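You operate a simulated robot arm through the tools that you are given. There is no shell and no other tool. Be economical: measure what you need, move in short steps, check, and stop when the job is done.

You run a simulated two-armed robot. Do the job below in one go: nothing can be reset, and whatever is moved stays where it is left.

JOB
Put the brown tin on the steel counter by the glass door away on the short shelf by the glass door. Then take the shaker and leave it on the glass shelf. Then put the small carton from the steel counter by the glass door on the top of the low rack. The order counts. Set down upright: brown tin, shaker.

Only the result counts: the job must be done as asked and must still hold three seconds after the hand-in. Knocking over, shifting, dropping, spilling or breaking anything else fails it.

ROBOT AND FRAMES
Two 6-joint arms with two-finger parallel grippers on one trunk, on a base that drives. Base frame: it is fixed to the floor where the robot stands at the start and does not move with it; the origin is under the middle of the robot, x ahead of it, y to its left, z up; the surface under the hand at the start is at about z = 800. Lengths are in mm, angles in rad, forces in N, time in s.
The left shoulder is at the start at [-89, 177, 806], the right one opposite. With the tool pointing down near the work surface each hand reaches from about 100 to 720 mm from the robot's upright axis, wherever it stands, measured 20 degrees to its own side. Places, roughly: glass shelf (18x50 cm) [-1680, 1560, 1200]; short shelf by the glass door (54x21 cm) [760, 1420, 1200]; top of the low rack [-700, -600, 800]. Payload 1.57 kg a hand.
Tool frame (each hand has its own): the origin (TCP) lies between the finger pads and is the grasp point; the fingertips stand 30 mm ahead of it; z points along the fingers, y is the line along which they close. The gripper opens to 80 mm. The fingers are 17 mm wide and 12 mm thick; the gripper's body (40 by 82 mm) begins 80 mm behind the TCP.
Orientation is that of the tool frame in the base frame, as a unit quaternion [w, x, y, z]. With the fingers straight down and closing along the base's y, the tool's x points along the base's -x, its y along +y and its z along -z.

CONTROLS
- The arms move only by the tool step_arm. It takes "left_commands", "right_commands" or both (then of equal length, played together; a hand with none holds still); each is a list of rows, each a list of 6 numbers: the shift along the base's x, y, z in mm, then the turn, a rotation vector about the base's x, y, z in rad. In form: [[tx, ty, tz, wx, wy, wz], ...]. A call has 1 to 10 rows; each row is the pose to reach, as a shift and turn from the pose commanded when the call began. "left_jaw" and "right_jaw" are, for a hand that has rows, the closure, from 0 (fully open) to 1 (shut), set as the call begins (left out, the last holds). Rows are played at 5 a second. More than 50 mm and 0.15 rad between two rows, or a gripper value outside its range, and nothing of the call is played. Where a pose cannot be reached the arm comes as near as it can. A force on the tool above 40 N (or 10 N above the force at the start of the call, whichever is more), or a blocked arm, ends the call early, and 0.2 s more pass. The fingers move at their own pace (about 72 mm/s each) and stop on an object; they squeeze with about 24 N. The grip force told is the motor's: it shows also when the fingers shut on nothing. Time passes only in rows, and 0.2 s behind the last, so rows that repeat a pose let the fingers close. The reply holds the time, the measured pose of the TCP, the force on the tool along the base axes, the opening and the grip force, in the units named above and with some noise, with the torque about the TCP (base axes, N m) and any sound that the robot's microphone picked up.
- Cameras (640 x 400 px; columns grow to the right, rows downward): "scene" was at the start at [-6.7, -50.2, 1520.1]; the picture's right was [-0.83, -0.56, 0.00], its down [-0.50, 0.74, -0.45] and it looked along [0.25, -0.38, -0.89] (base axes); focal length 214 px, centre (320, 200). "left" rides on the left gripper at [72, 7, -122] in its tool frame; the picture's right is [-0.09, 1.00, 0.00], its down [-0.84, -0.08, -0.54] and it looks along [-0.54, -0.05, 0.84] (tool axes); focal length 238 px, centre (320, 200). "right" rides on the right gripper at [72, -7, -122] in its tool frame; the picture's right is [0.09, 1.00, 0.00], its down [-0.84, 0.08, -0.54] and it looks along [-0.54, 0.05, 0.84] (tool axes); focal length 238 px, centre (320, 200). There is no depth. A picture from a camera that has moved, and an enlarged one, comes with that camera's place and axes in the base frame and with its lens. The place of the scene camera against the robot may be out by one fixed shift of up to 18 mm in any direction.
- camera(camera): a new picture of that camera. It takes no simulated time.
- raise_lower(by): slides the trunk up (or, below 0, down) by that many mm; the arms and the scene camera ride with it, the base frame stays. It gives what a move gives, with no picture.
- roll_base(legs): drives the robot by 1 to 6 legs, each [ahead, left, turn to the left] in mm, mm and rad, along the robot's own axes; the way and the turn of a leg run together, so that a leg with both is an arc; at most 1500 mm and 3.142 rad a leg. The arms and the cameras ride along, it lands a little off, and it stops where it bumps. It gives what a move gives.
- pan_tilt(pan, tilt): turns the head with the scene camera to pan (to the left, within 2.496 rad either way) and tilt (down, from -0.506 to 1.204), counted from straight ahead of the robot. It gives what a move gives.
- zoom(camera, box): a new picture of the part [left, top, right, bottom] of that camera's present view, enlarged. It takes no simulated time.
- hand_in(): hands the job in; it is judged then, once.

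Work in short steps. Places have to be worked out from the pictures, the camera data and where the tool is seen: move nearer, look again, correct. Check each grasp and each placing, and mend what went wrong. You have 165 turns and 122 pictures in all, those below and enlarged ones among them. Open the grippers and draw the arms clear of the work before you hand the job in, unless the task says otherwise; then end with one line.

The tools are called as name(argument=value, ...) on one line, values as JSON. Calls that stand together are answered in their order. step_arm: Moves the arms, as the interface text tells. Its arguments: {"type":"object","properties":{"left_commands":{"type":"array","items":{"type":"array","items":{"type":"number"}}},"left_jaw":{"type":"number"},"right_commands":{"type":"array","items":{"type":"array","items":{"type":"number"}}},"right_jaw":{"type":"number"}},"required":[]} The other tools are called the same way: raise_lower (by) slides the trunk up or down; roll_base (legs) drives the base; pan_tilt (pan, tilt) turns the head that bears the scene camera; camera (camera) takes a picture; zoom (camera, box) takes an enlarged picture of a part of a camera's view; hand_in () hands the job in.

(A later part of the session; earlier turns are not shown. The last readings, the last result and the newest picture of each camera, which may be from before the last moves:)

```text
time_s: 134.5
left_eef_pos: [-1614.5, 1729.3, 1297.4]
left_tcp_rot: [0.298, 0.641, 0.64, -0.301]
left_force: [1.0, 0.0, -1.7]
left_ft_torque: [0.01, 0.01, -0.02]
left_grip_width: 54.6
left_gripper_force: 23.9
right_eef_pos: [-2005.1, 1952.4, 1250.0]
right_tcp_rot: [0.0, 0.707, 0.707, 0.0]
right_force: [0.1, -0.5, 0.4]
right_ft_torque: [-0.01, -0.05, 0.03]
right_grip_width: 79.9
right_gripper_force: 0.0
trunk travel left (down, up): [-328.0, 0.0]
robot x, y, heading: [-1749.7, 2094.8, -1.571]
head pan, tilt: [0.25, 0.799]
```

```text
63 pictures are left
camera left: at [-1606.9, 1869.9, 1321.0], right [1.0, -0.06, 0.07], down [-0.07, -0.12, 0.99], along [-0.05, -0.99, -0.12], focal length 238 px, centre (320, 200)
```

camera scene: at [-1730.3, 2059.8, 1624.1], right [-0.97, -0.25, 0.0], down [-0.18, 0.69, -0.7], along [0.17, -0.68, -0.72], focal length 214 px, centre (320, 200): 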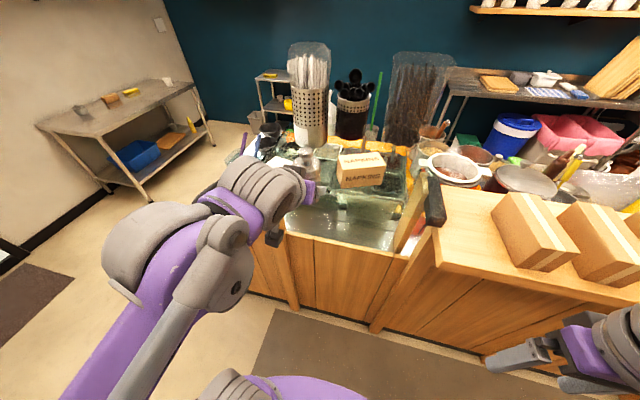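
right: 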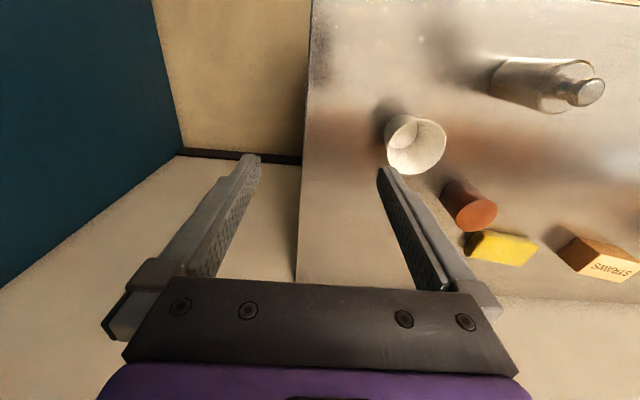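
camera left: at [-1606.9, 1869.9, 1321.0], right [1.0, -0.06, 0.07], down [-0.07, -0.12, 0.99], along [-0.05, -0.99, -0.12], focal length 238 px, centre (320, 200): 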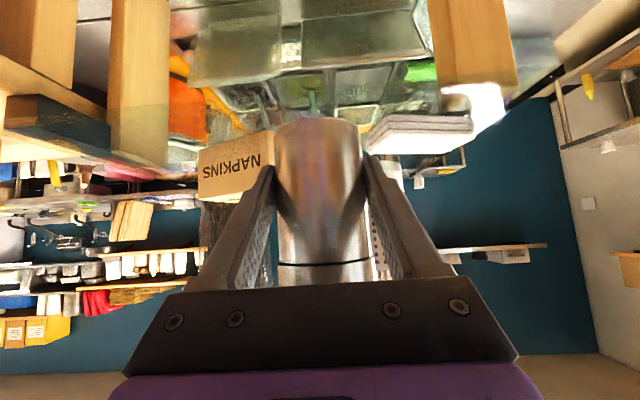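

Aligned with the gap at x≈-1615. I extend the arm 128 mm in over the shelf at this height, then check.

step_arm(left_commands=[[-2, -40, 0, 0, 0, 0], [-2, -80, 0, 0, 0, 0], [-2, -110, 0, 0, 0, 0], [-2, -128, 0, 0, 0, 0]])

pan_tilt(pan=0.15, tilt=0.8)

zoom(camera="scene", box=[220, 100, 420, 250])

camera(camera="left")

```text
time_s: 135.5
left_eef_pos: [-1615.1, 1601.4, 1296.7]
left_tcp_rot: [0.298, 0.64, 0.641, -0.301]
left_force: [0.4, -0.6, -1.4]
left_ft_torque: [-0.01, 0.0, 0.04]
left_grip_width: 54.5
left_gripper_force: 23.6
right_eef_pos: [-2002.8, 1953.5, 1249.4]
right_tcp_rot: [0.0, 0.707, 0.707, 0.0]
right_force: [0.1, -1.0, -0.4]
right_ft_torque: [-0.01, 0.0, 0.02]
right_grip_width: 80.0
right_gripper_force: 0.0
trunk travel left (down, up): [-328.0, 0.0]
robot x, y, heading: [-1751.0, 2095.0, -1.566]
head pan, tilt: [0.25, 0.799]
```

```text
time_s: 136.2
left_eef_pos: [-1614.8, 1601.6, 1297.1]
left_tcp_rot: [0.298, 0.641, 0.641, -0.301]
left_force: [0.3, 0.9, -1.4]
left_ft_torque: [0.05, -0.01, 0.0]
left_grip_width: 54.2
left_gripper_force: 24.3
right_eef_pos: [-2003.7, 1953.5, 1249.8]
right_tcp_rot: [0.001, 0.707, 0.707, 0.0]
right_force: [-0.2, -0.3, -0.4]
right_ft_torque: [-0.02, 0.02, -0.01]
right_grip_width: 79.9
right_gripper_force: 0.0
trunk travel left (down, up): [-328.0, 0.0]
robot x, y, heading: [-1743.8, 2094.9, -1.572]
head pan, tilt: [0.15, 0.799]
```

```text
2.67 times, centred on (320, 175) of scene
camera zoom: at [-1738.1, 2058.7, 1624.1], right [-0.99, -0.15, 0.0], down [-0.11, 0.71, -0.7], along [0.1, -0.69, -0.72], focal length 572 px, centre (320, 267)
```

zoom: 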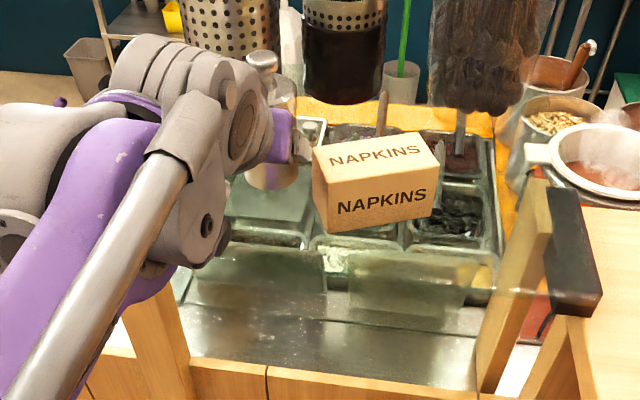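

```text
61 pictures are left
camera left: at [-1607.7, 1742.3, 1321.4], right [1.0, -0.06, 0.07], down [-0.07, -0.12, 0.99], along [-0.05, -0.99, -0.12], focal length 238 px, centre (320, 200)
```

left: 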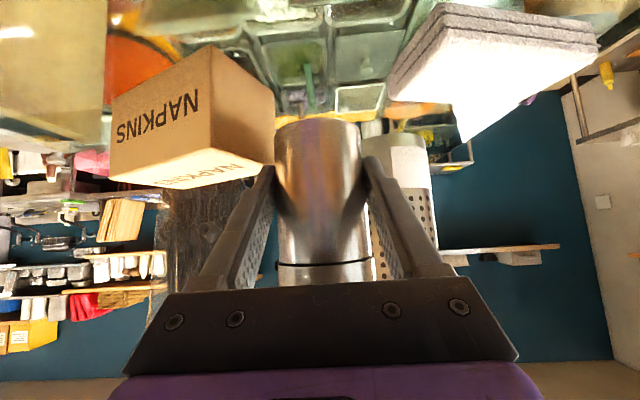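

From the wrist view the gap spans x≈-1544…-1670 at the fingers. I centre at (-1608,1607) and lower partway.

step_arm(left_commands=[[7, 6, 0, 0, 0, 0], [7, 6, -15, 0, 0, 0], [7, 6, -30, 0, 0, 0], [7, 6, -40, 0, 0, 0], [7, 6, -40, 0, 0, 0]])

camera(camera="left")

zoom(camera="scene", box=[240, 120, 400, 220])

```text
time_s: 137.4
left_eef_pos: [-1609.4, 1607.0, 1256.6]
left_tcp_rot: [0.297, 0.641, 0.641, -0.301]
left_force: [0.4, -0.7, -1.9]
left_ft_torque: [-0.03, -0.05, -0.01]
left_grip_width: 54.4
left_gripper_force: 24.1
right_eef_pos: [-2003.2, 1953.3, 1248.7]
right_tcp_rot: [0.0, 0.707, 0.707, 0.0]
right_force: [0.0, 0.0, -0.3]
right_ft_torque: [0.01, 0.0, 0.02]
right_grip_width: 79.9
right_gripper_force: 0.1
trunk travel left (down, up): [-328.0, 0.0]
robot x, y, heading: [-1747.9, 2091.0, -1.572]
head pan, tilt: [0.15, 0.799]
```

```text
60 pictures are left
camera left: at [-1602.1, 1748.2, 1280.8], right [1.0, -0.06, 0.07], down [-0.07, -0.12, 0.99], along [-0.05, -0.99, -0.12], focal length 238 px, centre (320, 200)
```

left: 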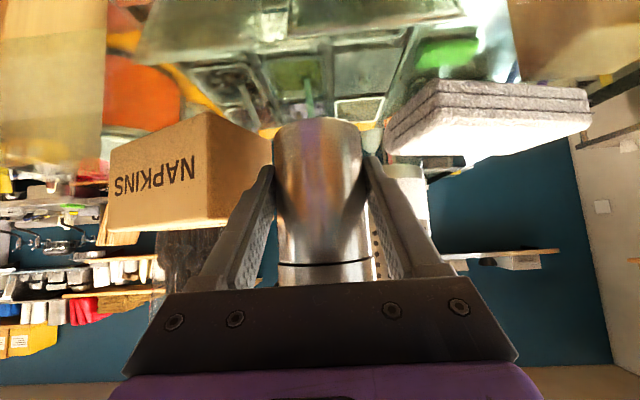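

```text
4.00 times, centred on (320, 170) of scene
camera zoom: at [-1738.2, 2058.7, 1624.1], right [-0.99, -0.15, 0.0], down [-0.11, 0.71, -0.7], along [0.1, -0.69, -0.72], focal length 858 px, centre (320, 320)
```

zoom: 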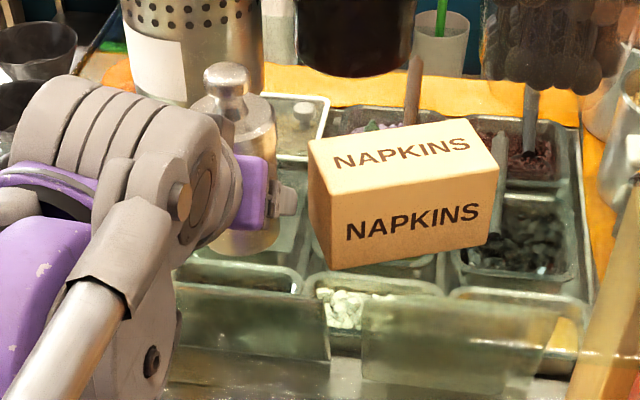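

Clearances look fine both sides. I lower in small rows until contact.

step_arm(left_commands=[[0, 0, -4, 0, 0, 0], [0, 0, -7, 0, 0, 0], [0, 0, -9, 0, 0, 0], [0, 0, -11, 0, 0, 0], [0, 0, -13, 0, 0, 0], [0, 0, -15, 0, 0, 0]])

```text
time_s: 138.8
left_eef_pos: [-1611.0, 1608.9, 1241.5]
left_tcp_rot: [0.298, 0.64, 0.641, -0.301]
left_force: [0.3, -0.1, -2.0]
left_ft_torque: [0.08, 0.0, 0.01]
left_grip_width: 54.2
left_gripper_force: 24.2
right_eef_pos: [-2004.8, 1954.2, 1250.0]
right_tcp_rot: [0.0, 0.707, 0.707, -0.001]
right_force: [0.6, 0.4, 0.8]
right_ft_torque: [0.01, 0.0, 0.01]
right_grip_width: 80.1
right_gripper_force: 0.1
trunk travel left (down, up): [-328.0, 0.0]
robot x, y, heading: [-1750.0, 2092.3, -1.57]
head pan, tilt: [0.15, 0.799]
```

No contact yet at 1241; continue in 1–1.5 mm rows.

step_arm(left_commands=[[0, 0, -1.5, 0, 0, 0], [0, 0, -3, 0, 0, 0], [0, 0, -4.5, 0, 0, 0], [0, 0, -6, 0, 0, 0], [0, 0, -7.5, 0, 0, 0], [0, 0, -9, 0, 0, 0]])

zoom(camera="scene", box=[240, 120, 400, 220])

camera(camera="left")

```text
time_s: 140.2
left_eef_pos: [-1608.9, 1608.5, 1233.5]
left_tcp_rot: [0.299, 0.64, 0.64, -0.303]
left_force: [2.1, -0.6, 21.1]
left_ft_torque: [-0.29, -0.17, 0.04]
left_grip_width: 54.6
left_gripper_force: 24.0
right_eef_pos: [-2003.8, 1954.9, 1250.6]
right_tcp_rot: [0.001, 0.707, 0.707, -0.001]
right_force: [0.6, 0.4, 0.5]
right_ft_torque: [0.0, 0.03, -0.01]
right_grip_width: 80.1
right_gripper_force: 0.0
trunk travel left (down, up): [-328.0, 0.0]
robot x, y, heading: [-1752.4, 2092.3, -1.57]
head pan, tilt: [0.15, 0.799]
```

```text
4.00 times, centred on (320, 170) of scene
camera zoom: at [-1738.3, 2060.6, 1624.2], right [-0.99, -0.15, 0.0], down [-0.11, 0.71, -0.7], along [0.1, -0.69, -0.72], focal length 858 px, centre (320, 320)
```

zoom: 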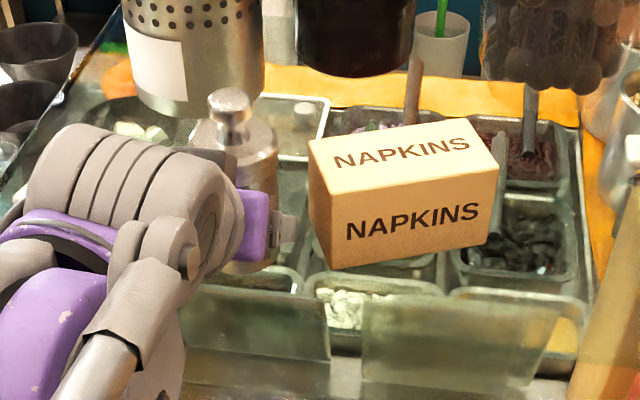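

```text
57 pictures are left
camera left: at [-1601.8, 1748.9, 1257.7], right [1.0, -0.06, 0.07], down [-0.07, -0.12, 0.99], along [-0.05, -0.99, -0.12], focal length 238 px, centre (320, 200)
```

left: 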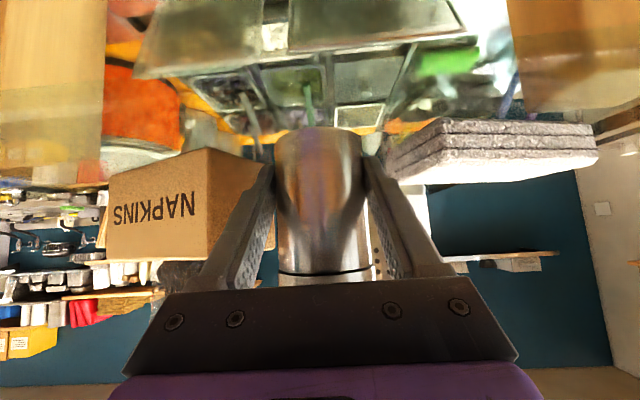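

Contact at 21 N: the shaker stands on the glass. I relieve slightly, then open to ~68 mm only.

step_arm(left_commands=[[0, 0, 2, 0, 0, 0], [0, 0, 2, 0, 0, 0]])

step_arm(left_commands=[[0, 0, 0, 0, 0, 0], [0, 0, 0, 0, 0, 0], [0, 0, 0, 0, 0, 0]], left_jaw=0.15)

camera(camera="left")

```text
time_s: 140.8
left_eef_pos: [-1609.3, 1607.7, 1233.7]
left_tcp_rot: [0.297, 0.64, 0.641, -0.3]
left_force: [-1.0, 0.8, -1.0]
left_ft_torque: [-0.05, 0.03, 0.01]
left_grip_width: 54.3
left_gripper_force: 24.4
right_eef_pos: [-2003.7, 1953.6, 1248.7]
right_tcp_rot: [-0.001, 0.706, 0.708, 0.0]
right_force: [-1.0, 0.4, 0.0]
right_ft_torque: [-0.03, 0.0, -0.01]
right_grip_width: 80.1
right_gripper_force: 0.1
trunk travel left (down, up): [-328.0, 0.0]
robot x, y, heading: [-1746.4, 2092.8, -1.565]
head pan, tilt: [0.15, 0.799]
```

```text
time_s: 141.6
left_eef_pos: [-1609.2, 1607.2, 1234.3]
left_tcp_rot: [0.298, 0.64, 0.641, -0.301]
left_force: [0.4, 0.1, -0.4]
left_ft_torque: [-0.01, 0.0, 0.03]
left_grip_width: 68.0
left_gripper_force: 0.0
right_eef_pos: [-2003.5, 1952.9, 1250.2]
right_tcp_rot: [-0.001, 0.707, 0.707, 0.0]
right_force: [0.1, 0.7, 0.4]
right_ft_torque: [-0.04, -0.03, 0.0]
right_grip_width: 80.2
right_gripper_force: 0.1
trunk travel left (down, up): [-328.0, 0.0]
robot x, y, heading: [-1749.3, 2090.3, -1.573]
head pan, tilt: [0.15, 0.799]
```

```text
56 pictures are left
camera left: at [-1601.4, 1747.7, 1259.3], right [1.0, -0.06, 0.07], down [-0.07, -0.12, 0.99], along [-0.05, -0.99, -0.12], focal length 238 px, centre (320, 200)
```

left: 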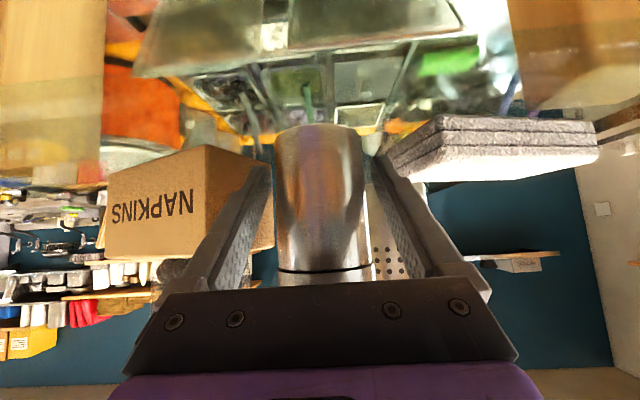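

Shaker stands free. I shift 2 mm for equal clearance and withdraw horizontally so the fingers pass below the cap.

step_arm(left_commands=[[-2, 0, 0, 0, 0, 0], [-2, 15, 0, 0, 0, 0], [-2, 35, 0, 0, 0, 0], [-2, 60, 0, 0, 0, 0], [-2, 90, 5, 0, 0, 0], [-2, 125, 20, 0, 0, 0], [-2, 160, 40, 0, 0, 0]])

camera(camera="left")

zoom(camera="scene", box=[220, 100, 420, 230])

```text
time_s: 143.2
left_eef_pos: [-1609.3, 1767.9, 1273.4]
left_tcp_rot: [0.299, 0.64, 0.641, -0.302]
left_force: [-0.3, 0.1, 0.4]
left_ft_torque: [-0.02, 0.01, 0.0]
left_grip_width: 67.9
left_gripper_force: 0.1
right_eef_pos: [-2003.0, 1954.3, 1249.7]
right_tcp_rot: [0.0, 0.707, 0.707, -0.001]
right_force: [0.2, -1.3, -0.1]
right_ft_torque: [0.0, 0.0, -0.01]
right_grip_width: 80.0
right_gripper_force: 0.0
trunk travel left (down, up): [-328.0, 0.0]
robot x, y, heading: [-1748.1, 2095.2, -1.57]
head pan, tilt: [0.15, 0.799]
```

```text
55 pictures are left
camera left: at [-1602.0, 1908.9, 1297.3], right [1.0, -0.06, 0.07], down [-0.07, -0.12, 0.99], along [-0.05, -0.99, -0.12], focal length 238 px, centre (320, 200)
```

left: 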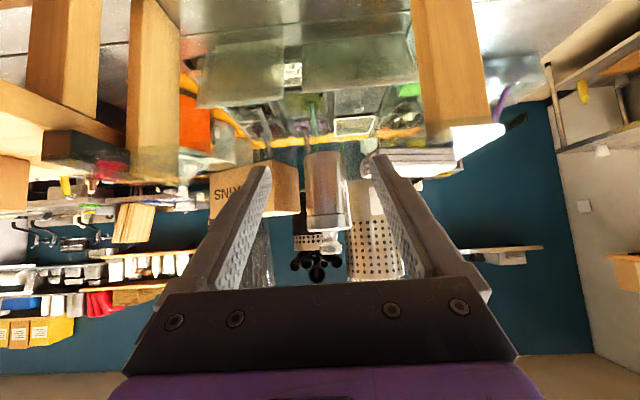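

```text
3.08 times, centred on (320, 165) of scene
camera zoom: at [-1737.7, 2060.1, 1624.1], right [-0.99, -0.15, 0.0], down [-0.11, 0.71, -0.7], along [0.1, -0.69, -0.72], focal length 660 px, centre (320, 308)
```

zoom: 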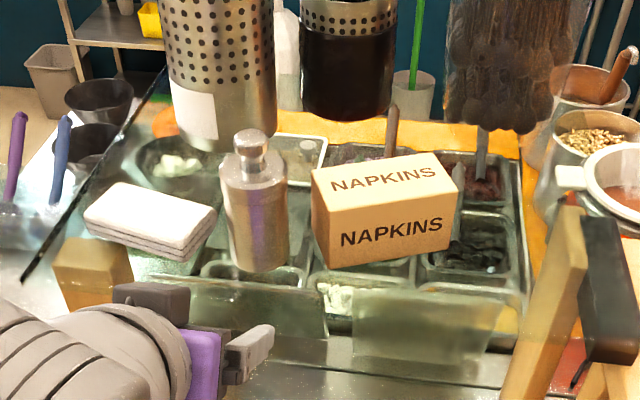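

Shaker stands upright with its cap on, on the glass. I back off, turn and drive back to the counter for the carton.

roll_base(legs=[[-230, 0, 0], [0, 0, 1.57], [1480, 0, 0], [160, 0, 0], [0, -1100, 0], [0, -850, 0]])

pan_tilt(pan=0.2, tilt=0.8)

camera(camera="scene")

```text
time_s: 173.6
left_eef_pos: [192.7, 470.3, 1272.7]
left_tcp_rot: [0.424, 0.007, 0.906, -0.006]
left_force: [-0.9, 0.1, -0.6]
left_ft_torque: [0.01, 0.01, -0.03]
left_grip_width: 68.2
left_gripper_force: 0.0
right_eef_pos: [0.6, 80.2, 1250.3]
right_tcp_rot: [0.0, 0.009, 1.0, 0.0]
right_force: [0.3, -1.0, 0.6]
right_ft_torque: [0.02, 0.02, 0.01]
right_grip_width: 80.0
right_gripper_force: 0.0
trunk travel left (down, up): [-328.0, 0.0]
robot x, y, heading: [-137.5, 339.8, -0.015]
head pan, tilt: [0.15, 0.799]
```

```text
time_s: 174.2
left_eef_pos: [193.6, 470.7, 1273.3]
left_tcp_rot: [0.424, 0.007, 0.906, -0.005]
left_force: [0.3, -0.5, -0.6]
left_ft_torque: [-0.07, 0.01, 0.01]
left_grip_width: 68.3
left_gripper_force: 0.0
right_eef_pos: [1.3, 80.1, 1250.6]
right_tcp_rot: [0.001, 0.008, 1.0, 0.0]
right_force: [0.1, 0.2, 0.5]
right_ft_torque: [-0.01, 0.02, 0.04]
right_grip_width: 79.9
right_gripper_force: 0.1
trunk travel left (down, up): [-328.0, 0.0]
robot x, y, heading: [-135.9, 336.4, -0.016]
head pan, tilt: [0.201, 0.799]
```

```text
53 pictures are left
camera scene: at [-100.9, 355.1, 1624.1], right [0.18, -0.98, 0.0], down [-0.7, -0.13, -0.7], along [0.69, 0.13, -0.72], focal length 214 px, centre (320, 200)
```

scene: 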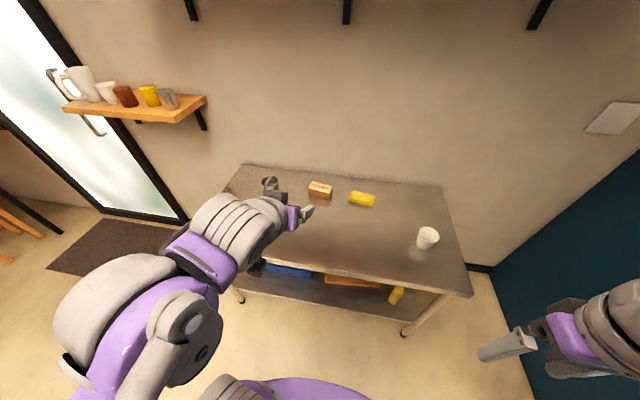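

Carton centre is near (730,510). I level the left tool again and yaw it 90° so the fingers close across the carton's short side (along x).

step_arm(left_commands=[[0, 0, 0, 0, 0.145, 0], [0, 0, 0, 0, 0.29, 0], [0, 0, 0, 0, 0.436, 0], [0, 0, 0, 0, 0.582, 0], [0, 0, 0, 0, 0.727, 0], [0, 0, 0, 0, 0.873, 0]], left_jaw=0)

raise_lower(by=-100)

step_arm(left_commands=[[20, 10, 0, 0, 0, 0.145], [40, 15, 0, 0, 0, 0.29], [60, 15, 0, 0, 0, 0.435], [60, 15, 0, 0, 0, 0.58], [60, 15, 0, 0, 0, 0.725], [60, 15, 0, 0, 0, 0.87], [60, 15, 0, 0, 0, 1.015], [60, 15, 0, 0, 0, 1.16], [60, 15, 0, 0, 0, 1.305], [60, 15, 0, 0, 0, 1.45]])

step_arm(left_commands=[[0, 0, -20, 0, 0, 0.12], [20, 0, -40, 0, 0, 0.12]])

```text
time_s: 175.7
left_eef_pos: [194.0, 472.1, 1273.3]
left_tcp_rot: [0.0, 0.004, 1.0, -0.007]
left_force: [1.0, -0.9, -0.1]
left_ft_torque: [0.0, 0.01, -0.03]
left_grip_width: 80.0
left_gripper_force: 0.0
right_eef_pos: [1.5, 78.9, 1249.6]
right_tcp_rot: [0.0, 0.008, 1.0, 0.0]
right_force: [0.2, 0.3, -0.1]
right_ft_torque: [0.0, 0.02, -0.01]
right_grip_width: 79.7
right_gripper_force: 0.1
trunk travel left (down, up): [-328.0, 0.0]
robot x, y, heading: [-132.2, 339.3, -0.017]
head pan, tilt: [0.201, 0.799]
```

```text
time_s: 177.0
left_eef_pos: [192.1, 470.6, 1174.6]
left_tcp_rot: [0.001, 0.004, 1.0, -0.008]
left_force: [-0.3, -0.6, 1.0]
left_ft_torque: [-0.02, -0.01, 0.01]
left_grip_width: 80.0
left_gripper_force: 0.1
right_eef_pos: [1.0, 80.3, 1149.2]
right_tcp_rot: [-0.001, 0.008, 1.0, -0.001]
right_force: [0.0, -0.2, -0.4]
right_ft_torque: [0.01, 0.02, -0.02]
right_grip_width: 79.9
right_gripper_force: 0.0
trunk travel left (down, up): [-228.0, 100.0]
robot x, y, heading: [-131.9, 340.1, -0.015]
head pan, tilt: [0.201, 0.799]
```

```text
time_s: 179.2
left_eef_pos: [253.2, 486.8, 1173.8]
left_tcp_rot: [0.006, -0.661, 0.75, -0.006]
left_force: [0.3, -0.4, 0.3]
left_ft_torque: [0.0, -0.02, 0.03]
left_grip_width: 80.2
left_gripper_force: 0.1
right_eef_pos: [0.2, 79.3, 1150.1]
right_tcp_rot: [0.0, 0.008, 1.0, 0.0]
right_force: [-1.1, 0.2, -0.8]
right_ft_torque: [-0.03, 0.04, -0.01]
right_grip_width: 80.0
right_gripper_force: 0.1
trunk travel left (down, up): [-228.0, 100.0]
robot x, y, heading: [-137.6, 338.1, -0.015]
head pan, tilt: [0.201, 0.799]
```

```text
time_s: 179.8
left_eef_pos: [275.4, 486.1, 1134.0]
left_tcp_rot: [0.007, -0.705, 0.709, -0.004]
left_force: [0.3, -0.7, -0.5]
left_ft_torque: [0.0, 0.03, -0.01]
left_grip_width: 80.1
left_gripper_force: 0.0
right_eef_pos: [1.8, 79.3, 1149.0]
right_tcp_rot: [0.0, 0.007, 1.0, 0.0]
right_force: [0.7, 0.7, -0.4]
right_ft_torque: [-0.01, 0.04, -0.01]
right_grip_width: 79.7
right_gripper_force: 0.0
trunk travel left (down, up): [-228.0, 100.0]
robot x, y, heading: [-134.0, 339.4, -0.014]
head pan, tilt: [0.201, 0.799]
```

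Yawed well. I drive ahead 170 mm (base stays clear of the counter) and look through the left wrist camera.

roll_base(legs=[[170, 0, 0.015]])

step_arm(left_commands=[[40, 0, -20, 0, 0, 0], [80, 0, -40, 0, 0, 0], [120, 0, -60, 0, 0, 0], [160, 0, -80, 0, 0, 0], [200, 0, -100, 0, 0, 0], [230, 0, -120, 0, 0, 0]])

camera(camera="left")

```text
time_s: 181.2
left_eef_pos: [439.7, 489.8, 1134.5]
left_tcp_rot: [-0.007, 0.71, -0.705, 0.004]
left_force: [-0.1, 0.3, 0.0]
left_ft_torque: [0.01, 0.04, -0.02]
left_grip_width: 80.0
left_gripper_force: 0.0
right_eef_pos: [175.0, 80.5, 1149.8]
right_tcp_rot: [-0.001, 0.001, 1.0, -0.001]
right_force: [1.2, 0.4, -1.4]
right_ft_torque: [0.03, 0.02, 0.0]
right_grip_width: 79.8
right_gripper_force: 0.0
trunk travel left (down, up): [-228.0, 100.0]
robot x, y, heading: [38.2, 338.0, -0.004]
head pan, tilt: [0.201, 0.799]
```

```text
time_s: 182.6
left_eef_pos: [653.9, 491.3, 1007.1]
left_tcp_rot: [-0.007, 0.71, -0.705, 0.005]
left_force: [0.1, 0.5, 0.2]
left_ft_torque: [-0.03, -0.02, -0.01]
left_grip_width: 79.9
left_gripper_force: 0.0
left hand out of reach, approached as far as the arm can: row 6
right_eef_pos: [173.3, 80.9, 1149.2]
right_tcp_rot: [0.0, 0.0, 1.0, 0.0]
right_force: [-0.5, -0.9, -0.2]
right_ft_torque: [0.02, 0.01, 0.0]
right_grip_width: 80.1
right_gripper_force: 0.1
trunk travel left (down, up): [-228.0, 100.0]
robot x, y, heading: [34.6, 342.5, 0.001]
head pan, tilt: [0.201, 0.799]
```

```text
52 pictures are left
camera left: at [646.6, 419.7, 1130.7], right [-1.0, 0.08, -0.02], down [0.06, 0.84, 0.54], along [0.06, 0.54, -0.84], focal length 238 px, centre (320, 200)
```

left: 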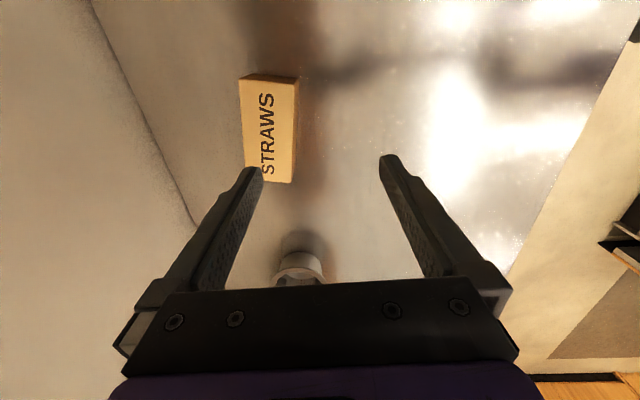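

Carton top centre is about (718,505), slightly rotated. I need to be ~50 mm closer; I check base clearance to the counter with the head tilted down.

pan_tilt(pan=0.0, tilt=1.15)

camera(camera="scene")

```text
time_s: 183.5
left_eef_pos: [653.9, 491.3, 1007.2]
left_tcp_rot: [-0.007, 0.71, -0.704, 0.005]
left_force: [-0.1, 0.6, -1.0]
left_ft_torque: [0.0, 0.0, 0.0]
left_grip_width: 79.9
left_gripper_force: 0.1
right_eef_pos: [172.7, 81.5, 1148.9]
right_tcp_rot: [0.001, -0.001, 1.0, 0.0]
right_force: [0.4, -0.3, 0.5]
right_ft_torque: [-0.01, 0.0, -0.01]
right_grip_width: 79.9
right_gripper_force: 0.1
trunk travel left (down, up): [-228.0, 100.0]
robot x, y, heading: [35.9, 336.1, -0.001]
head pan, tilt: [0.0, 1.15]
```

```text
51 pictures are left
camera scene: at [52.3, 338.4, 1494.4], right [0.0, -1.0, 0.0], down [-0.91, 0.0, -0.41], along [0.41, 0.0, -0.91], focal length 214 px, centre (320, 200)
```

scene: 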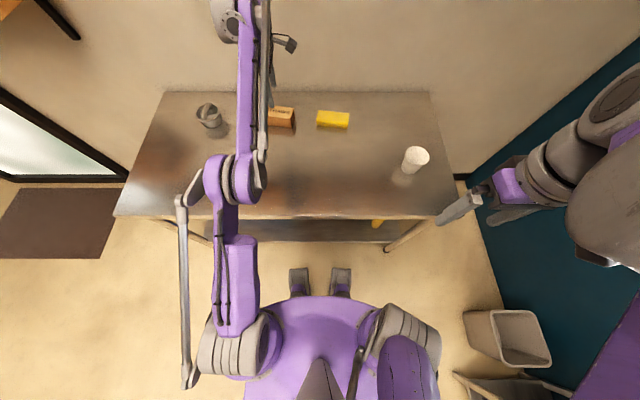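

Base front is at x≈221 and the counter legs at x≈345, so 55 mm more is safe. First I draw the hand back, then drive and re-approach above the carton.

roll_base(legs=[[55, 0, 0]])

step_arm(left_commands=[[0, 0, -30, 0, 0, -0.06], [0, 5, -60, 0, 0, -0.12], [0, 10, -70, 0, 0, -0.14]])

camera(camera="left")

```text
time_s: 184.4
left_eef_pos: [709.2, 490.6, 1007.6]
left_tcp_rot: [-0.006, 0.709, -0.705, 0.004]
left_force: [-0.2, -0.3, 0.2]
left_ft_torque: [0.03, 0.06, 0.0]
left_grip_width: 80.3
left_gripper_force: 0.0
right_eef_pos: [227.9, 80.4, 1149.4]
right_tcp_rot: [0.001, -0.001, 1.0, 0.0]
right_force: [0.5, -0.2, 0.4]
right_ft_torque: [0.0, 0.02, 0.0]
right_grip_width: 80.0
right_gripper_force: 0.1
trunk travel left (down, up): [-228.0, 100.0]
robot x, y, heading: [89.4, 336.8, -0.001]
head pan, tilt: [0.0, 1.15]
```

```text
time_s: 185.2
left_eef_pos: [709.4, 501.6, 936.6]
left_tcp_rot: [0.005, -0.658, 0.753, -0.006]
left_force: [0.1, -0.1, 0.9]
left_ft_torque: [-0.02, -0.01, 0.03]
left_grip_width: 80.0
left_gripper_force: 0.1
right_eef_pos: [226.0, 80.5, 1150.3]
right_tcp_rot: [0.001, 0.001, 1.0, 0.0]
right_force: [-0.8, 0.0, -0.2]
right_ft_torque: [0.01, -0.03, 0.0]
right_grip_width: 80.0
right_gripper_force: 0.0
trunk travel left (down, up): [-228.0, 100.0]
robot x, y, heading: [89.9, 334.5, -0.003]
head pan, tilt: [0.0, 1.15]
```

```text
50 pictures are left
camera left: at [691.1, 431.0, 1059.5], right [-0.97, 0.22, -0.02], down [0.18, 0.82, 0.54], along [0.14, 0.53, -0.84], focal length 238 px, centre (320, 200)
```

left: 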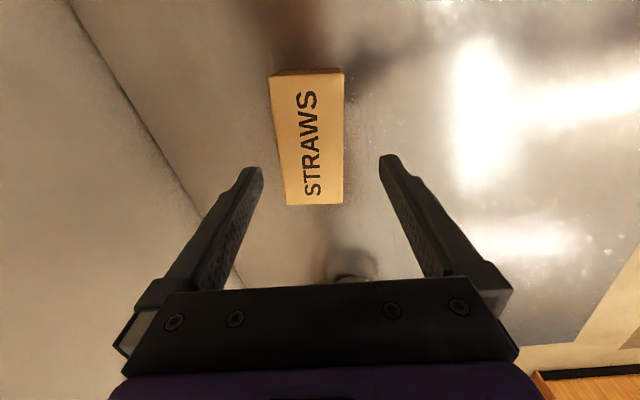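

Carton: centre (721,507), 57×123 mm, yaw -0.18. I align and come down just above it.

step_arm(left_commands=[[6, 3, -15, 0, 0, -0.025], [12, 5, -35, 0, 0, -0.045], [12, 5, -46, 0, 0, -0.045], [12, 5, -46, 0, 0, -0.045]])

camera(camera="left")

```text
time_s: 186.2
left_eef_pos: [719.2, 506.1, 891.0]
left_tcp_rot: [0.006, -0.64, 0.768, -0.006]
left_force: [-0.3, -1.0, 0.3]
left_ft_torque: [-0.01, 0.0, 0.01]
left_grip_width: 80.2
left_gripper_force: 0.0
right_eef_pos: [227.0, 81.5, 1149.8]
right_tcp_rot: [0.001, 0.0, 1.0, -0.001]
right_force: [-0.9, -0.1, -0.3]
right_ft_torque: [0.0, 0.02, 0.01]
right_grip_width: 80.1
right_gripper_force: 0.1
trunk travel left (down, up): [-228.0, 100.0]
robot x, y, heading: [87.5, 336.4, -0.005]
head pan, tilt: [0.0, 1.15]
```

```text
49 pictures are left
camera left: at [698.9, 437.1, 1014.0], right [-0.96, 0.27, -0.02], down [0.22, 0.81, 0.54], along [0.16, 0.52, -0.84], focal length 238 px, centre (320, 200)
```

left: 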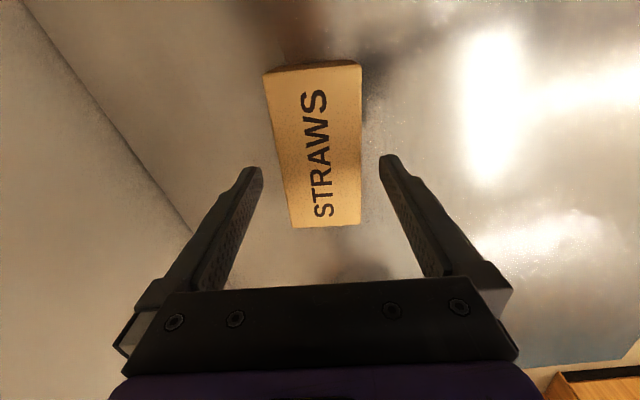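

Aligned: centre (720,506) matches the tool, yaw matches. I descend to z≈838 and close.

step_arm(left_commands=[[0, 0, -20, 0, 0, 0], [0, 0, -40, 0, 0, 0], [0, 0, -53, 0, 0, 0], [0, 0, -53, 0, 0, 0]])

step_arm(left_commands=[[0, 0, 0, 0, 0, 0], [0, 0, 0, 0, 0, 0], [0, 0, 0, 0, 0, 0], [0, 0, 0, 0, 0, 0]], left_jaw=1)

camera(camera="left")

```text
time_s: 187.2
left_eef_pos: [719.6, 503.6, 838.5]
left_tcp_rot: [0.006, -0.64, 0.768, -0.005]
left_force: [-0.3, 0.4, -0.9]
left_ft_torque: [0.03, 0.03, 0.02]
left_grip_width: 80.1
left_gripper_force: 0.1
right_eef_pos: [227.2, 81.5, 1148.6]
right_tcp_rot: [0.0, 0.0, 1.0, 0.0]
right_force: [0.1, 0.6, -0.1]
right_ft_torque: [0.01, -0.01, 0.0]
right_grip_width: 80.2
right_gripper_force: 0.0
trunk travel left (down, up): [-228.0, 100.0]
robot x, y, heading: [87.6, 336.4, 0.002]
head pan, tilt: [0.0, 1.15]
```

```text
time_s: 188.2
left_eef_pos: [720.0, 503.9, 838.4]
left_tcp_rot: [0.006, -0.641, 0.767, -0.006]
left_force: [-0.7, -0.1, 0.8]
left_ft_torque: [0.03, 0.04, 0.02]
left_grip_width: 59.9
left_gripper_force: 23.9
right_eef_pos: [227.9, 80.3, 1149.4]
right_tcp_rot: [0.0, 0.001, 1.0, 0.0]
right_force: [0.0, -0.7, -0.1]
right_ft_torque: [0.02, 0.02, -0.02]
right_grip_width: 80.0
right_gripper_force: 0.0
trunk travel left (down, up): [-228.0, 100.0]
robot x, y, heading: [86.7, 336.5, -0.002]
head pan, tilt: [0.0, 1.15]
```

```text
48 pictures are left
camera left: at [699.5, 435.5, 961.3], right [-0.96, 0.27, -0.02], down [0.22, 0.81, 0.54], along [0.16, 0.52, -0.84], focal length 238 px, centre (320, 200)
```

left: 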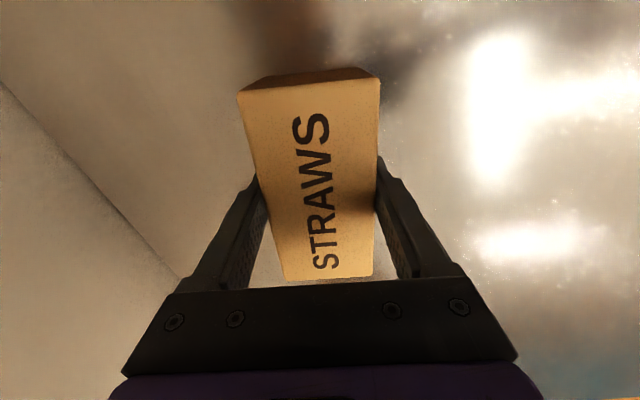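

Carton gripped at 60 mm. I lift and draw it in.

step_arm(left_commands=[[0, 0, 15, 0, 0, 0], [0, 0, 45, 0, 0, 0], [-20, 0, 85, 0, 0, 0], [-50, 0, 120, 0, 0, 0], [-85, 0, 150, 0, 0, 0], [-120, 0, 180, 0, 0, 0], [-155, 0, 210, 0, 0, 0], [-190, 0, 240, 0, 0, 0]])

camera(camera="left")

```text
time_s: 190.0
left_eef_pos: [529.0, 505.4, 1078.1]
left_tcp_rot: [0.006, -0.641, 0.767, -0.006]
left_force: [0.2, -0.2, -1.4]
left_ft_torque: [-0.02, -0.01, 0.02]
left_grip_width: 59.7
left_gripper_force: 23.8
right_eef_pos: [225.2, 79.8, 1150.1]
right_tcp_rot: [0.001, 0.0, 1.0, 0.0]
right_force: [-0.2, 0.1, -0.2]
right_ft_torque: [-0.03, -0.02, -0.04]
right_grip_width: 79.8
right_gripper_force: 0.0
trunk travel left (down, up): [-228.0, 100.0]
robot x, y, heading: [85.5, 338.1, -0.004]
head pan, tilt: [0.0, 1.15]
```

```text
47 pictures are left
camera left: at [507.8, 436.2, 1201.6], right [-0.96, 0.27, -0.02], down [0.22, 0.81, 0.55], along [0.16, 0.52, -0.84], focal length 238 px, centre (320, 200)
```

left: 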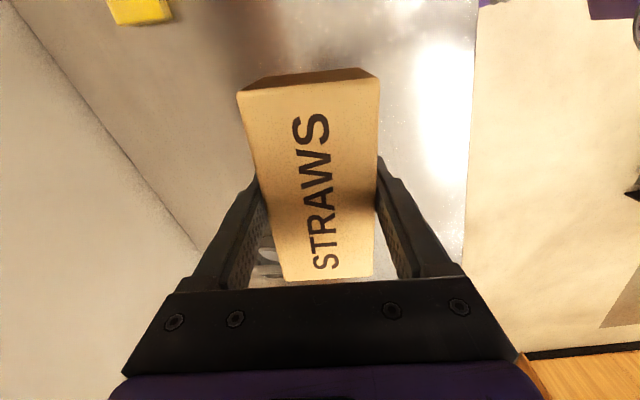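

Carton is secure. The rack top spans x≈-1080…-350, y≈-840…-420, with a mug near (-717,-694) and yellow sponge near (-506,-510); the area around (-880,-580) is free. I drive there, facing -y.

roll_base(legs=[[-520, 0, 0], [0, 0, -1.57], [0, -560, 0], [180, 0, 0]])

pan_tilt(pan=0.1, tilt=0.8)

camera(camera="scene")

```text
time_s: 203.0
left_eef_pos: [-822.7, -283.0, 1077.8]
left_tcp_rot: [0.0, 0.09, 0.996, -0.008]
left_force: [0.3, 0.1, -1.2]
left_ft_torque: [0.05, -0.01, -0.04]
left_grip_width: 59.7
left_gripper_force: 24.4
right_eef_pos: [-1246.4, 21.4, 1148.7]
right_tcp_rot: [0.0, 0.708, 0.706, 0.0]
right_force: [-0.3, -1.5, 0.0]
right_ft_torque: [0.04, 0.01, 0.03]
right_grip_width: 79.9
right_gripper_force: 0.0
trunk travel left (down, up): [-228.0, 100.0]
robot x, y, heading: [-990.0, 158.1, -1.573]
head pan, tilt: [0.0, 1.15]
```

```text
time_s: 203.8
left_eef_pos: [-822.9, -282.7, 1076.9]
left_tcp_rot: [0.0, 0.091, 0.996, -0.008]
left_force: [-0.1, -0.7, -0.6]
left_ft_torque: [-0.02, 0.0, -0.03]
left_grip_width: 59.7
left_gripper_force: 24.0
right_eef_pos: [-1245.7, 21.0, 1149.3]
right_tcp_rot: [0.0, 0.708, 0.707, 0.0]
right_force: [0.1, 0.0, -0.7]
right_ft_torque: [0.01, -0.02, 0.01]
right_grip_width: 80.0
right_gripper_force: 0.1
trunk travel left (down, up): [-228.0, 100.0]
robot x, y, heading: [-987.8, 160.9, -1.573]
head pan, tilt: [0.099, 0.799]
```

```text
46 pictures are left
camera scene: at [-984.1, 121.7, 1519.2], right [-1.0, -0.1, 0.0], down [-0.07, 0.71, -0.7], along [0.07, -0.69, -0.72], focal length 214 px, centre (320, 200)
```

scene: 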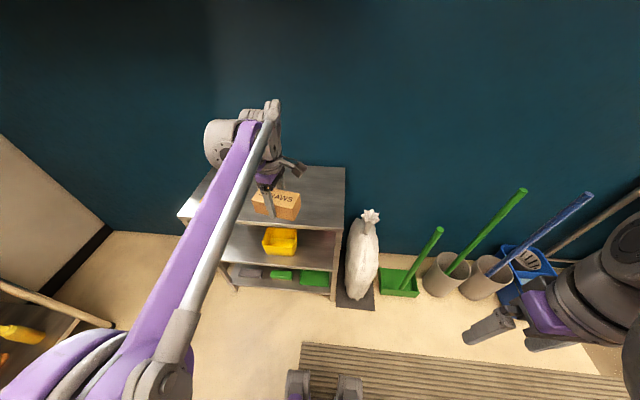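

The rack's right end is at x≈-1030. I shift right 75 mm and ahead 150 mm, then view the rack top with the wrist camera.

roll_base(legs=[[0, -75, 0], [150, 0, 0]])

camera(camera="left")

pan_tilt(pan=0.3, tilt=0.9)

camera(camera="scene")

```text
time_s: 206.1
left_eef_pos: [-900.5, -434.2, 1078.8]
left_tcp_rot: [0.0, 0.091, 0.996, -0.008]
left_force: [0.3, -0.1, -1.2]
left_ft_torque: [0.02, -0.02, 0.0]
left_grip_width: 59.7
left_gripper_force: 23.8
right_eef_pos: [-1321.8, -128.9, 1149.4]
right_tcp_rot: [-0.001, 0.709, 0.705, -0.001]
right_force: [-0.3, 0.0, 0.3]
right_ft_torque: [0.04, 0.02, 0.0]
right_grip_width: 80.1
right_gripper_force: 0.2
trunk travel left (down, up): [-228.0, 100.0]
robot x, y, heading: [-1069.1, 9.4, -1.577]
head pan, tilt: [0.099, 0.799]
```

```text
45 pictures are left
camera left: at [-969.0, -410.5, 1200.7], right [0.27, 0.96, -0.02], down [0.81, -0.22, 0.54], along [0.52, -0.16, -0.84], focal length 238 px, centre (320, 200)
```

left: 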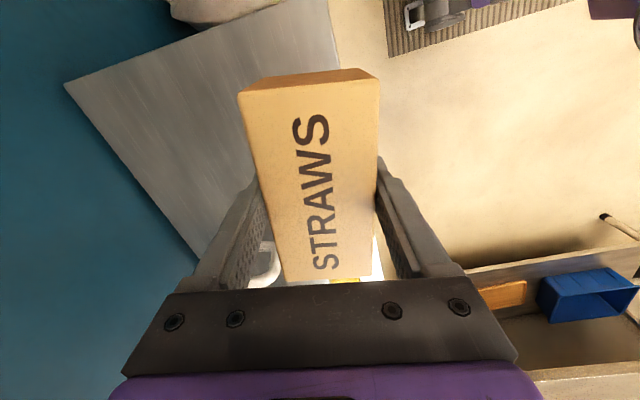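

```text
time_s: 206.9
left_eef_pos: [-899.4, -430.9, 1077.8]
left_tcp_rot: [0.001, 0.092, 0.996, -0.008]
left_force: [0.2, 0.3, -0.7]
left_ft_torque: [-0.03, 0.0, 0.0]
left_grip_width: 59.7
left_gripper_force: 24.4
right_eef_pos: [-1323.5, -127.7, 1149.9]
right_tcp_rot: [0.0, 0.709, 0.705, 0.0]
right_force: [0.1, -1.4, -0.5]
right_ft_torque: [0.01, -0.01, 0.0]
right_grip_width: 80.1
right_gripper_force: 0.1
trunk travel left (down, up): [-228.0, 100.0]
robot x, y, heading: [-1068.2, 10.8, -1.578]
head pan, tilt: [0.3, 0.901]
```

```text
44 pictures are left
camera scene: at [-1046.6, -20.2, 1511.4], right [-0.96, -0.29, 0.0], down [-0.23, 0.75, -0.62], along [0.18, -0.59, -0.78], focal length 214 px, centre (320, 200)
```

scene: 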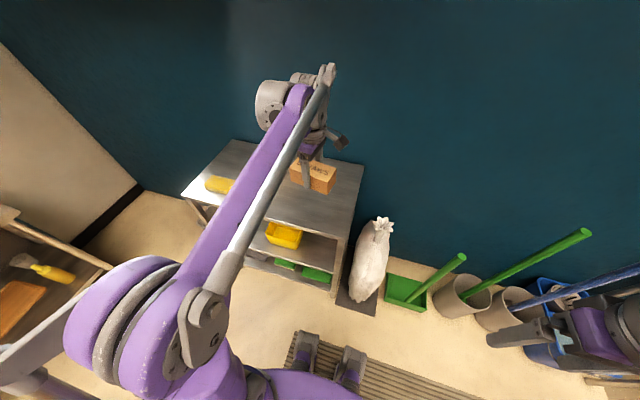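

Area below is clear; mug is well to the far side (x≈-690). I drive ahead 60, extend 85 mm and start lowering.

roll_base(legs=[[60, 0, 0]])

step_arm(left_commands=[[0, -40, -20, 0, 0, 0], [0, -80, -40, 0, 0, 0], [0, -90, -85, 0, 0, 0], [0, -90, -130, 0, 0, 0], [0, -90, -170, 0, 0, 0], [0, -90, -200, 0, 0, 0]])

camera(camera="left")

zoom(camera="scene", box=[180, 110, 400, 260])

```text
time_s: 207.8
left_eef_pos: [-899.3, -491.9, 1077.4]
left_tcp_rot: [0.0, 0.091, 0.996, -0.008]
left_force: [-0.7, -0.3, -0.8]
left_ft_torque: [0.03, 0.0, -0.01]
left_grip_width: 59.6
left_gripper_force: 23.6
right_eef_pos: [-1322.8, -188.2, 1150.7]
right_tcp_rot: [0.0, 0.709, 0.705, 0.001]
right_force: [-0.1, -0.4, 0.4]
right_ft_torque: [-0.02, -0.06, -0.02]
right_grip_width: 79.8
right_gripper_force: 0.1
trunk travel left (down, up): [-228.0, 100.0]
robot x, y, heading: [-1068.5, -50.3, -1.576]
head pan, tilt: [0.3, 0.901]
```

```text
time_s: 209.2
left_eef_pos: [-899.5, -581.0, 876.4]
left_tcp_rot: [0.0, 0.091, 0.996, -0.008]
left_force: [-0.1, 0.0, -0.6]
left_ft_torque: [-0.03, -0.01, -0.01]
left_grip_width: 59.7
left_gripper_force: 24.1
right_eef_pos: [-1322.4, -188.3, 1148.9]
right_tcp_rot: [0.0, 0.709, 0.706, 0.0]
right_force: [-0.1, -1.8, 0.4]
right_ft_torque: [0.04, -0.02, 0.02]
right_grip_width: 79.9
right_gripper_force: 0.1
trunk travel left (down, up): [-228.0, 100.0]
robot x, y, heading: [-1069.9, -53.2, -1.575]
head pan, tilt: [0.3, 0.901]
```

```text
43 pictures are left
camera left: at [-968.2, -557.9, 999.6], right [0.27, 0.96, -0.02], down [0.81, -0.22, 0.54], along [0.52, -0.16, -0.84], focal length 238 px, centre (320, 200)
```

left: 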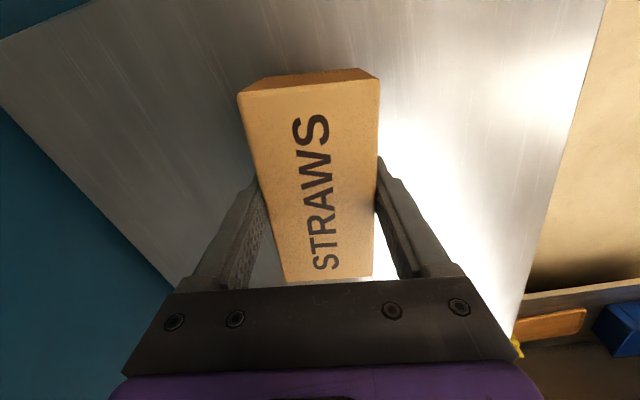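

```text
2.67 times, centred on (290, 185) of scene
camera zoom: at [-1046.7, -79.4, 1511.3], right [-0.96, -0.29, 0.0], down [-0.23, 0.75, -0.62], along [0.18, -0.59, -0.78], focal length 572 px, centre (400, 240)
```

zoom: 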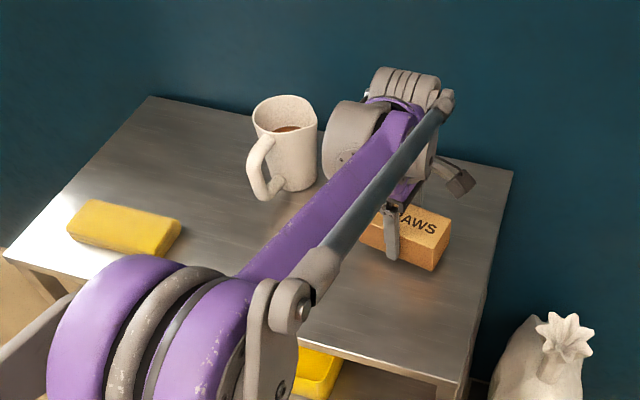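

Clear of the mug. I lower to contact in small rows.

step_arm(left_commands=[[0, 0, -15, 0, 0, 0], [0, 0, -25, 0, 0, 0], [0, 0, -30, 0, 0, 0], [0, 0, -33, 0, 0, 0], [0, 0, -35, 0, 0, 0], [0, 0, -37, 0, 0, 0], [0, 0, -39, 0, 0, 0]])

```text
time_s: 210.1
left_eef_pos: [-899.9, -578.5, 849.6]
left_tcp_rot: [0.0, 0.092, 0.996, -0.007]
left_force: [-0.2, 3.6, 20.6]
left_ft_torque: [0.75, -0.28, 0.13]
left_grip_width: 59.5
left_gripper_force: 23.9
right_eef_pos: [-1323.1, -186.3, 1148.0]
right_tcp_rot: [0.0, 0.709, 0.706, 0.0]
right_force: [0.3, 0.3, 0.0]
right_ft_torque: [0.02, 0.0, -0.01]
right_grip_width: 80.1
right_gripper_force: 0.0
trunk travel left (down, up): [-228.0, 100.0]
robot x, y, heading: [-1067.3, -47.8, -1.57]
head pan, tilt: [0.3, 0.901]
stopped in row 4 (left hand): the force on the tool passed its limit at 48 N (the readings are from after the stop); the commanded pose is now the measured one
```

Contact at TCP z≈850, so the rack top is near z≈810 (or something is touched); I look before releasing.

camera(camera="left")

zoom(camera="scene", box=[270, 130, 390, 240])

```text
41 pictures are left
camera left: at [-969.5, -556.6, 973.5], right [0.27, 0.96, -0.01], down [0.81, -0.22, 0.55], along [0.52, -0.16, -0.84], focal length 238 px, centre (320, 200)
```

left: 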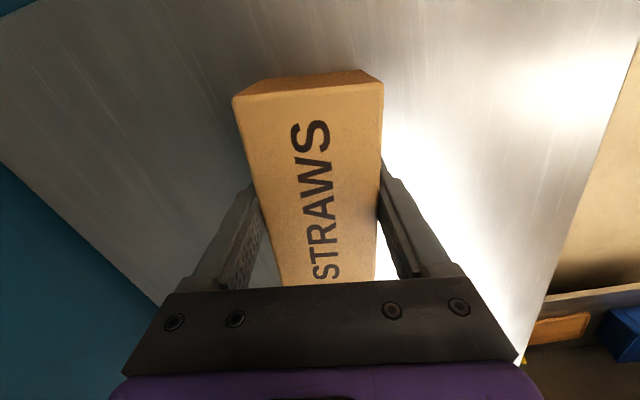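

```text
3.64 times, centred on (330, 185) of scene
camera zoom: at [-1047.5, -77.4, 1511.4], right [-0.96, -0.29, 0.0], down [-0.23, 0.75, -0.62], along [0.18, -0.59, -0.78], focal length 780 px, centre (284, 254)
```

zoom: 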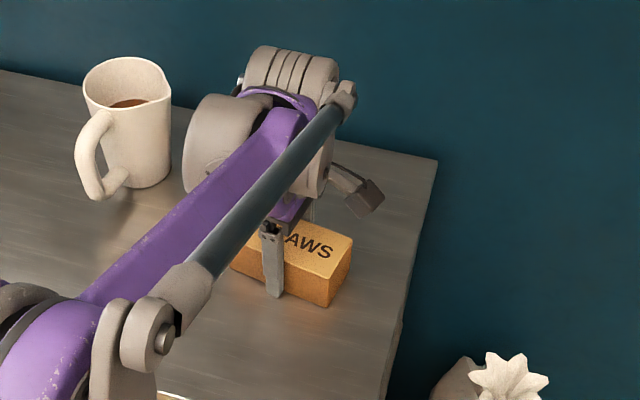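

The carton rests on the bare rack top. I relieve pressure and open.

step_arm(left_commands=[[0, 0, 1.5, 0, 0, 0], [0, 0, 1.5, 0, 0, 0]])

step_arm(left_commands=[[0, 0, 0, 0, 0, 0], [0, 0, 0, 0, 0, 0], [0, 0, 0, 0, 0, 0]], left_jaw=0)

step_arm(left_commands=[[0, 0, 20, 0, 0, 0], [0, 0, 60, 0, 0, 0], [0, 10, 100, 0, 0, 0], [0, 40, 135, 0, 0, 0], [0, 75, 165, 0, 0, 0], [0, 110, 195, 0, 0, 0], [0, 145, 225, 0, 0, 0]])

camera(camera="left")

zoom(camera="scene", box=[180, 110, 400, 260])

```text
time_s: 210.7
left_eef_pos: [-900.9, -579.7, 850.8]
left_tcp_rot: [0.0, 0.091, 0.996, -0.008]
left_force: [0.0, 5.2, 6.0]
left_ft_torque: [0.37, -0.13, 0.13]
left_grip_width: 59.7
left_gripper_force: 23.9
right_eef_pos: [-1322.5, -186.2, 1149.3]
right_tcp_rot: [0.0, 0.708, 0.706, 0.0]
right_force: [0.1, 0.2, -0.5]
right_ft_torque: [0.0, 0.01, 0.0]
right_grip_width: 80.0
right_gripper_force: 0.0
trunk travel left (down, up): [-228.0, 100.0]
robot x, y, heading: [-1066.1, -48.8, -1.571]
head pan, tilt: [0.3, 0.901]
```

```text
time_s: 211.5
left_eef_pos: [-901.0, -580.4, 851.2]
left_tcp_rot: [0.0, 0.091, 0.996, -0.008]
left_force: [-1.8, -16.5, 17.7]
left_ft_torque: [0.21, 0.0, -0.01]
left_grip_width: 65.1
left_gripper_force: 0.0
right_eef_pos: [-1323.6, -187.2, 1149.7]
right_tcp_rot: [0.0, 0.709, 0.705, 0.0]
right_force: [0.4, -0.2, -0.6]
right_ft_torque: [-0.01, 0.03, -0.03]
right_grip_width: 79.9
right_gripper_force: 0.1
trunk travel left (down, up): [-228.0, 100.0]
robot x, y, heading: [-1068.4, -48.9, -1.571]
head pan, tilt: [0.3, 0.901]
```

```text
time_s: 213.1
left_eef_pos: [-900.9, -434.4, 1077.9]
left_tcp_rot: [0.001, 0.091, 0.996, -0.008]
left_force: [0.2, -0.5, 0.3]
left_ft_torque: [-0.04, 0.0, -0.01]
left_grip_width: 79.9
left_gripper_force: 0.0
right_eef_pos: [-1323.2, -185.5, 1150.7]
right_tcp_rot: [0.001, 0.708, 0.706, -0.001]
right_force: [0.5, 0.6, 0.3]
right_ft_torque: [-0.01, -0.02, 0.03]
right_grip_width: 80.1
right_gripper_force: 0.0
trunk travel left (down, up): [-228.0, 100.0]
robot x, y, heading: [-1068.7, -54.0, -1.571]
head pan, tilt: [0.3, 0.901]
```

```text
39 pictures are left
camera left: at [-969.3, -412.2, 1201.0], right [0.27, 0.96, -0.02], down [0.81, -0.22, 0.55], along [0.52, -0.16, -0.84], focal length 238 px, centre (320, 200)
```

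left: 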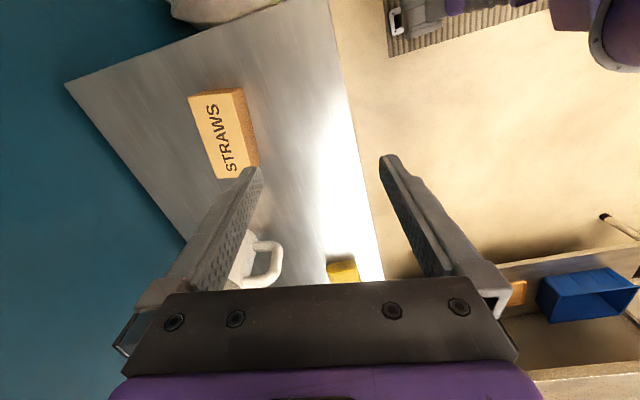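

```text
2.67 times, centred on (290, 185) of scene
camera zoom: at [-1046.9, -77.6, 1511.3], right [-0.96, -0.29, 0.0], down [-0.23, 0.75, -0.62], along [0.18, -0.59, -0.78], focal length 572 px, centre (400, 240)
```

zoom: 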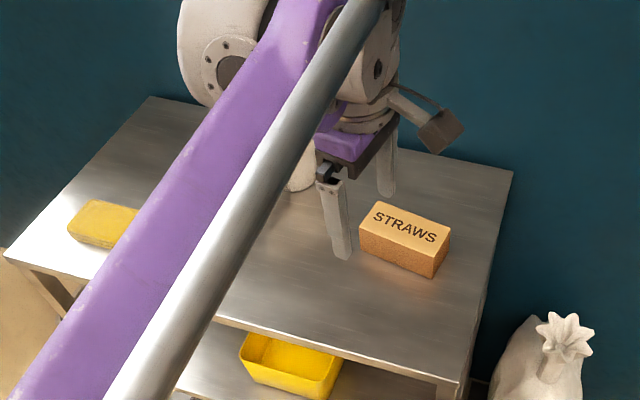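

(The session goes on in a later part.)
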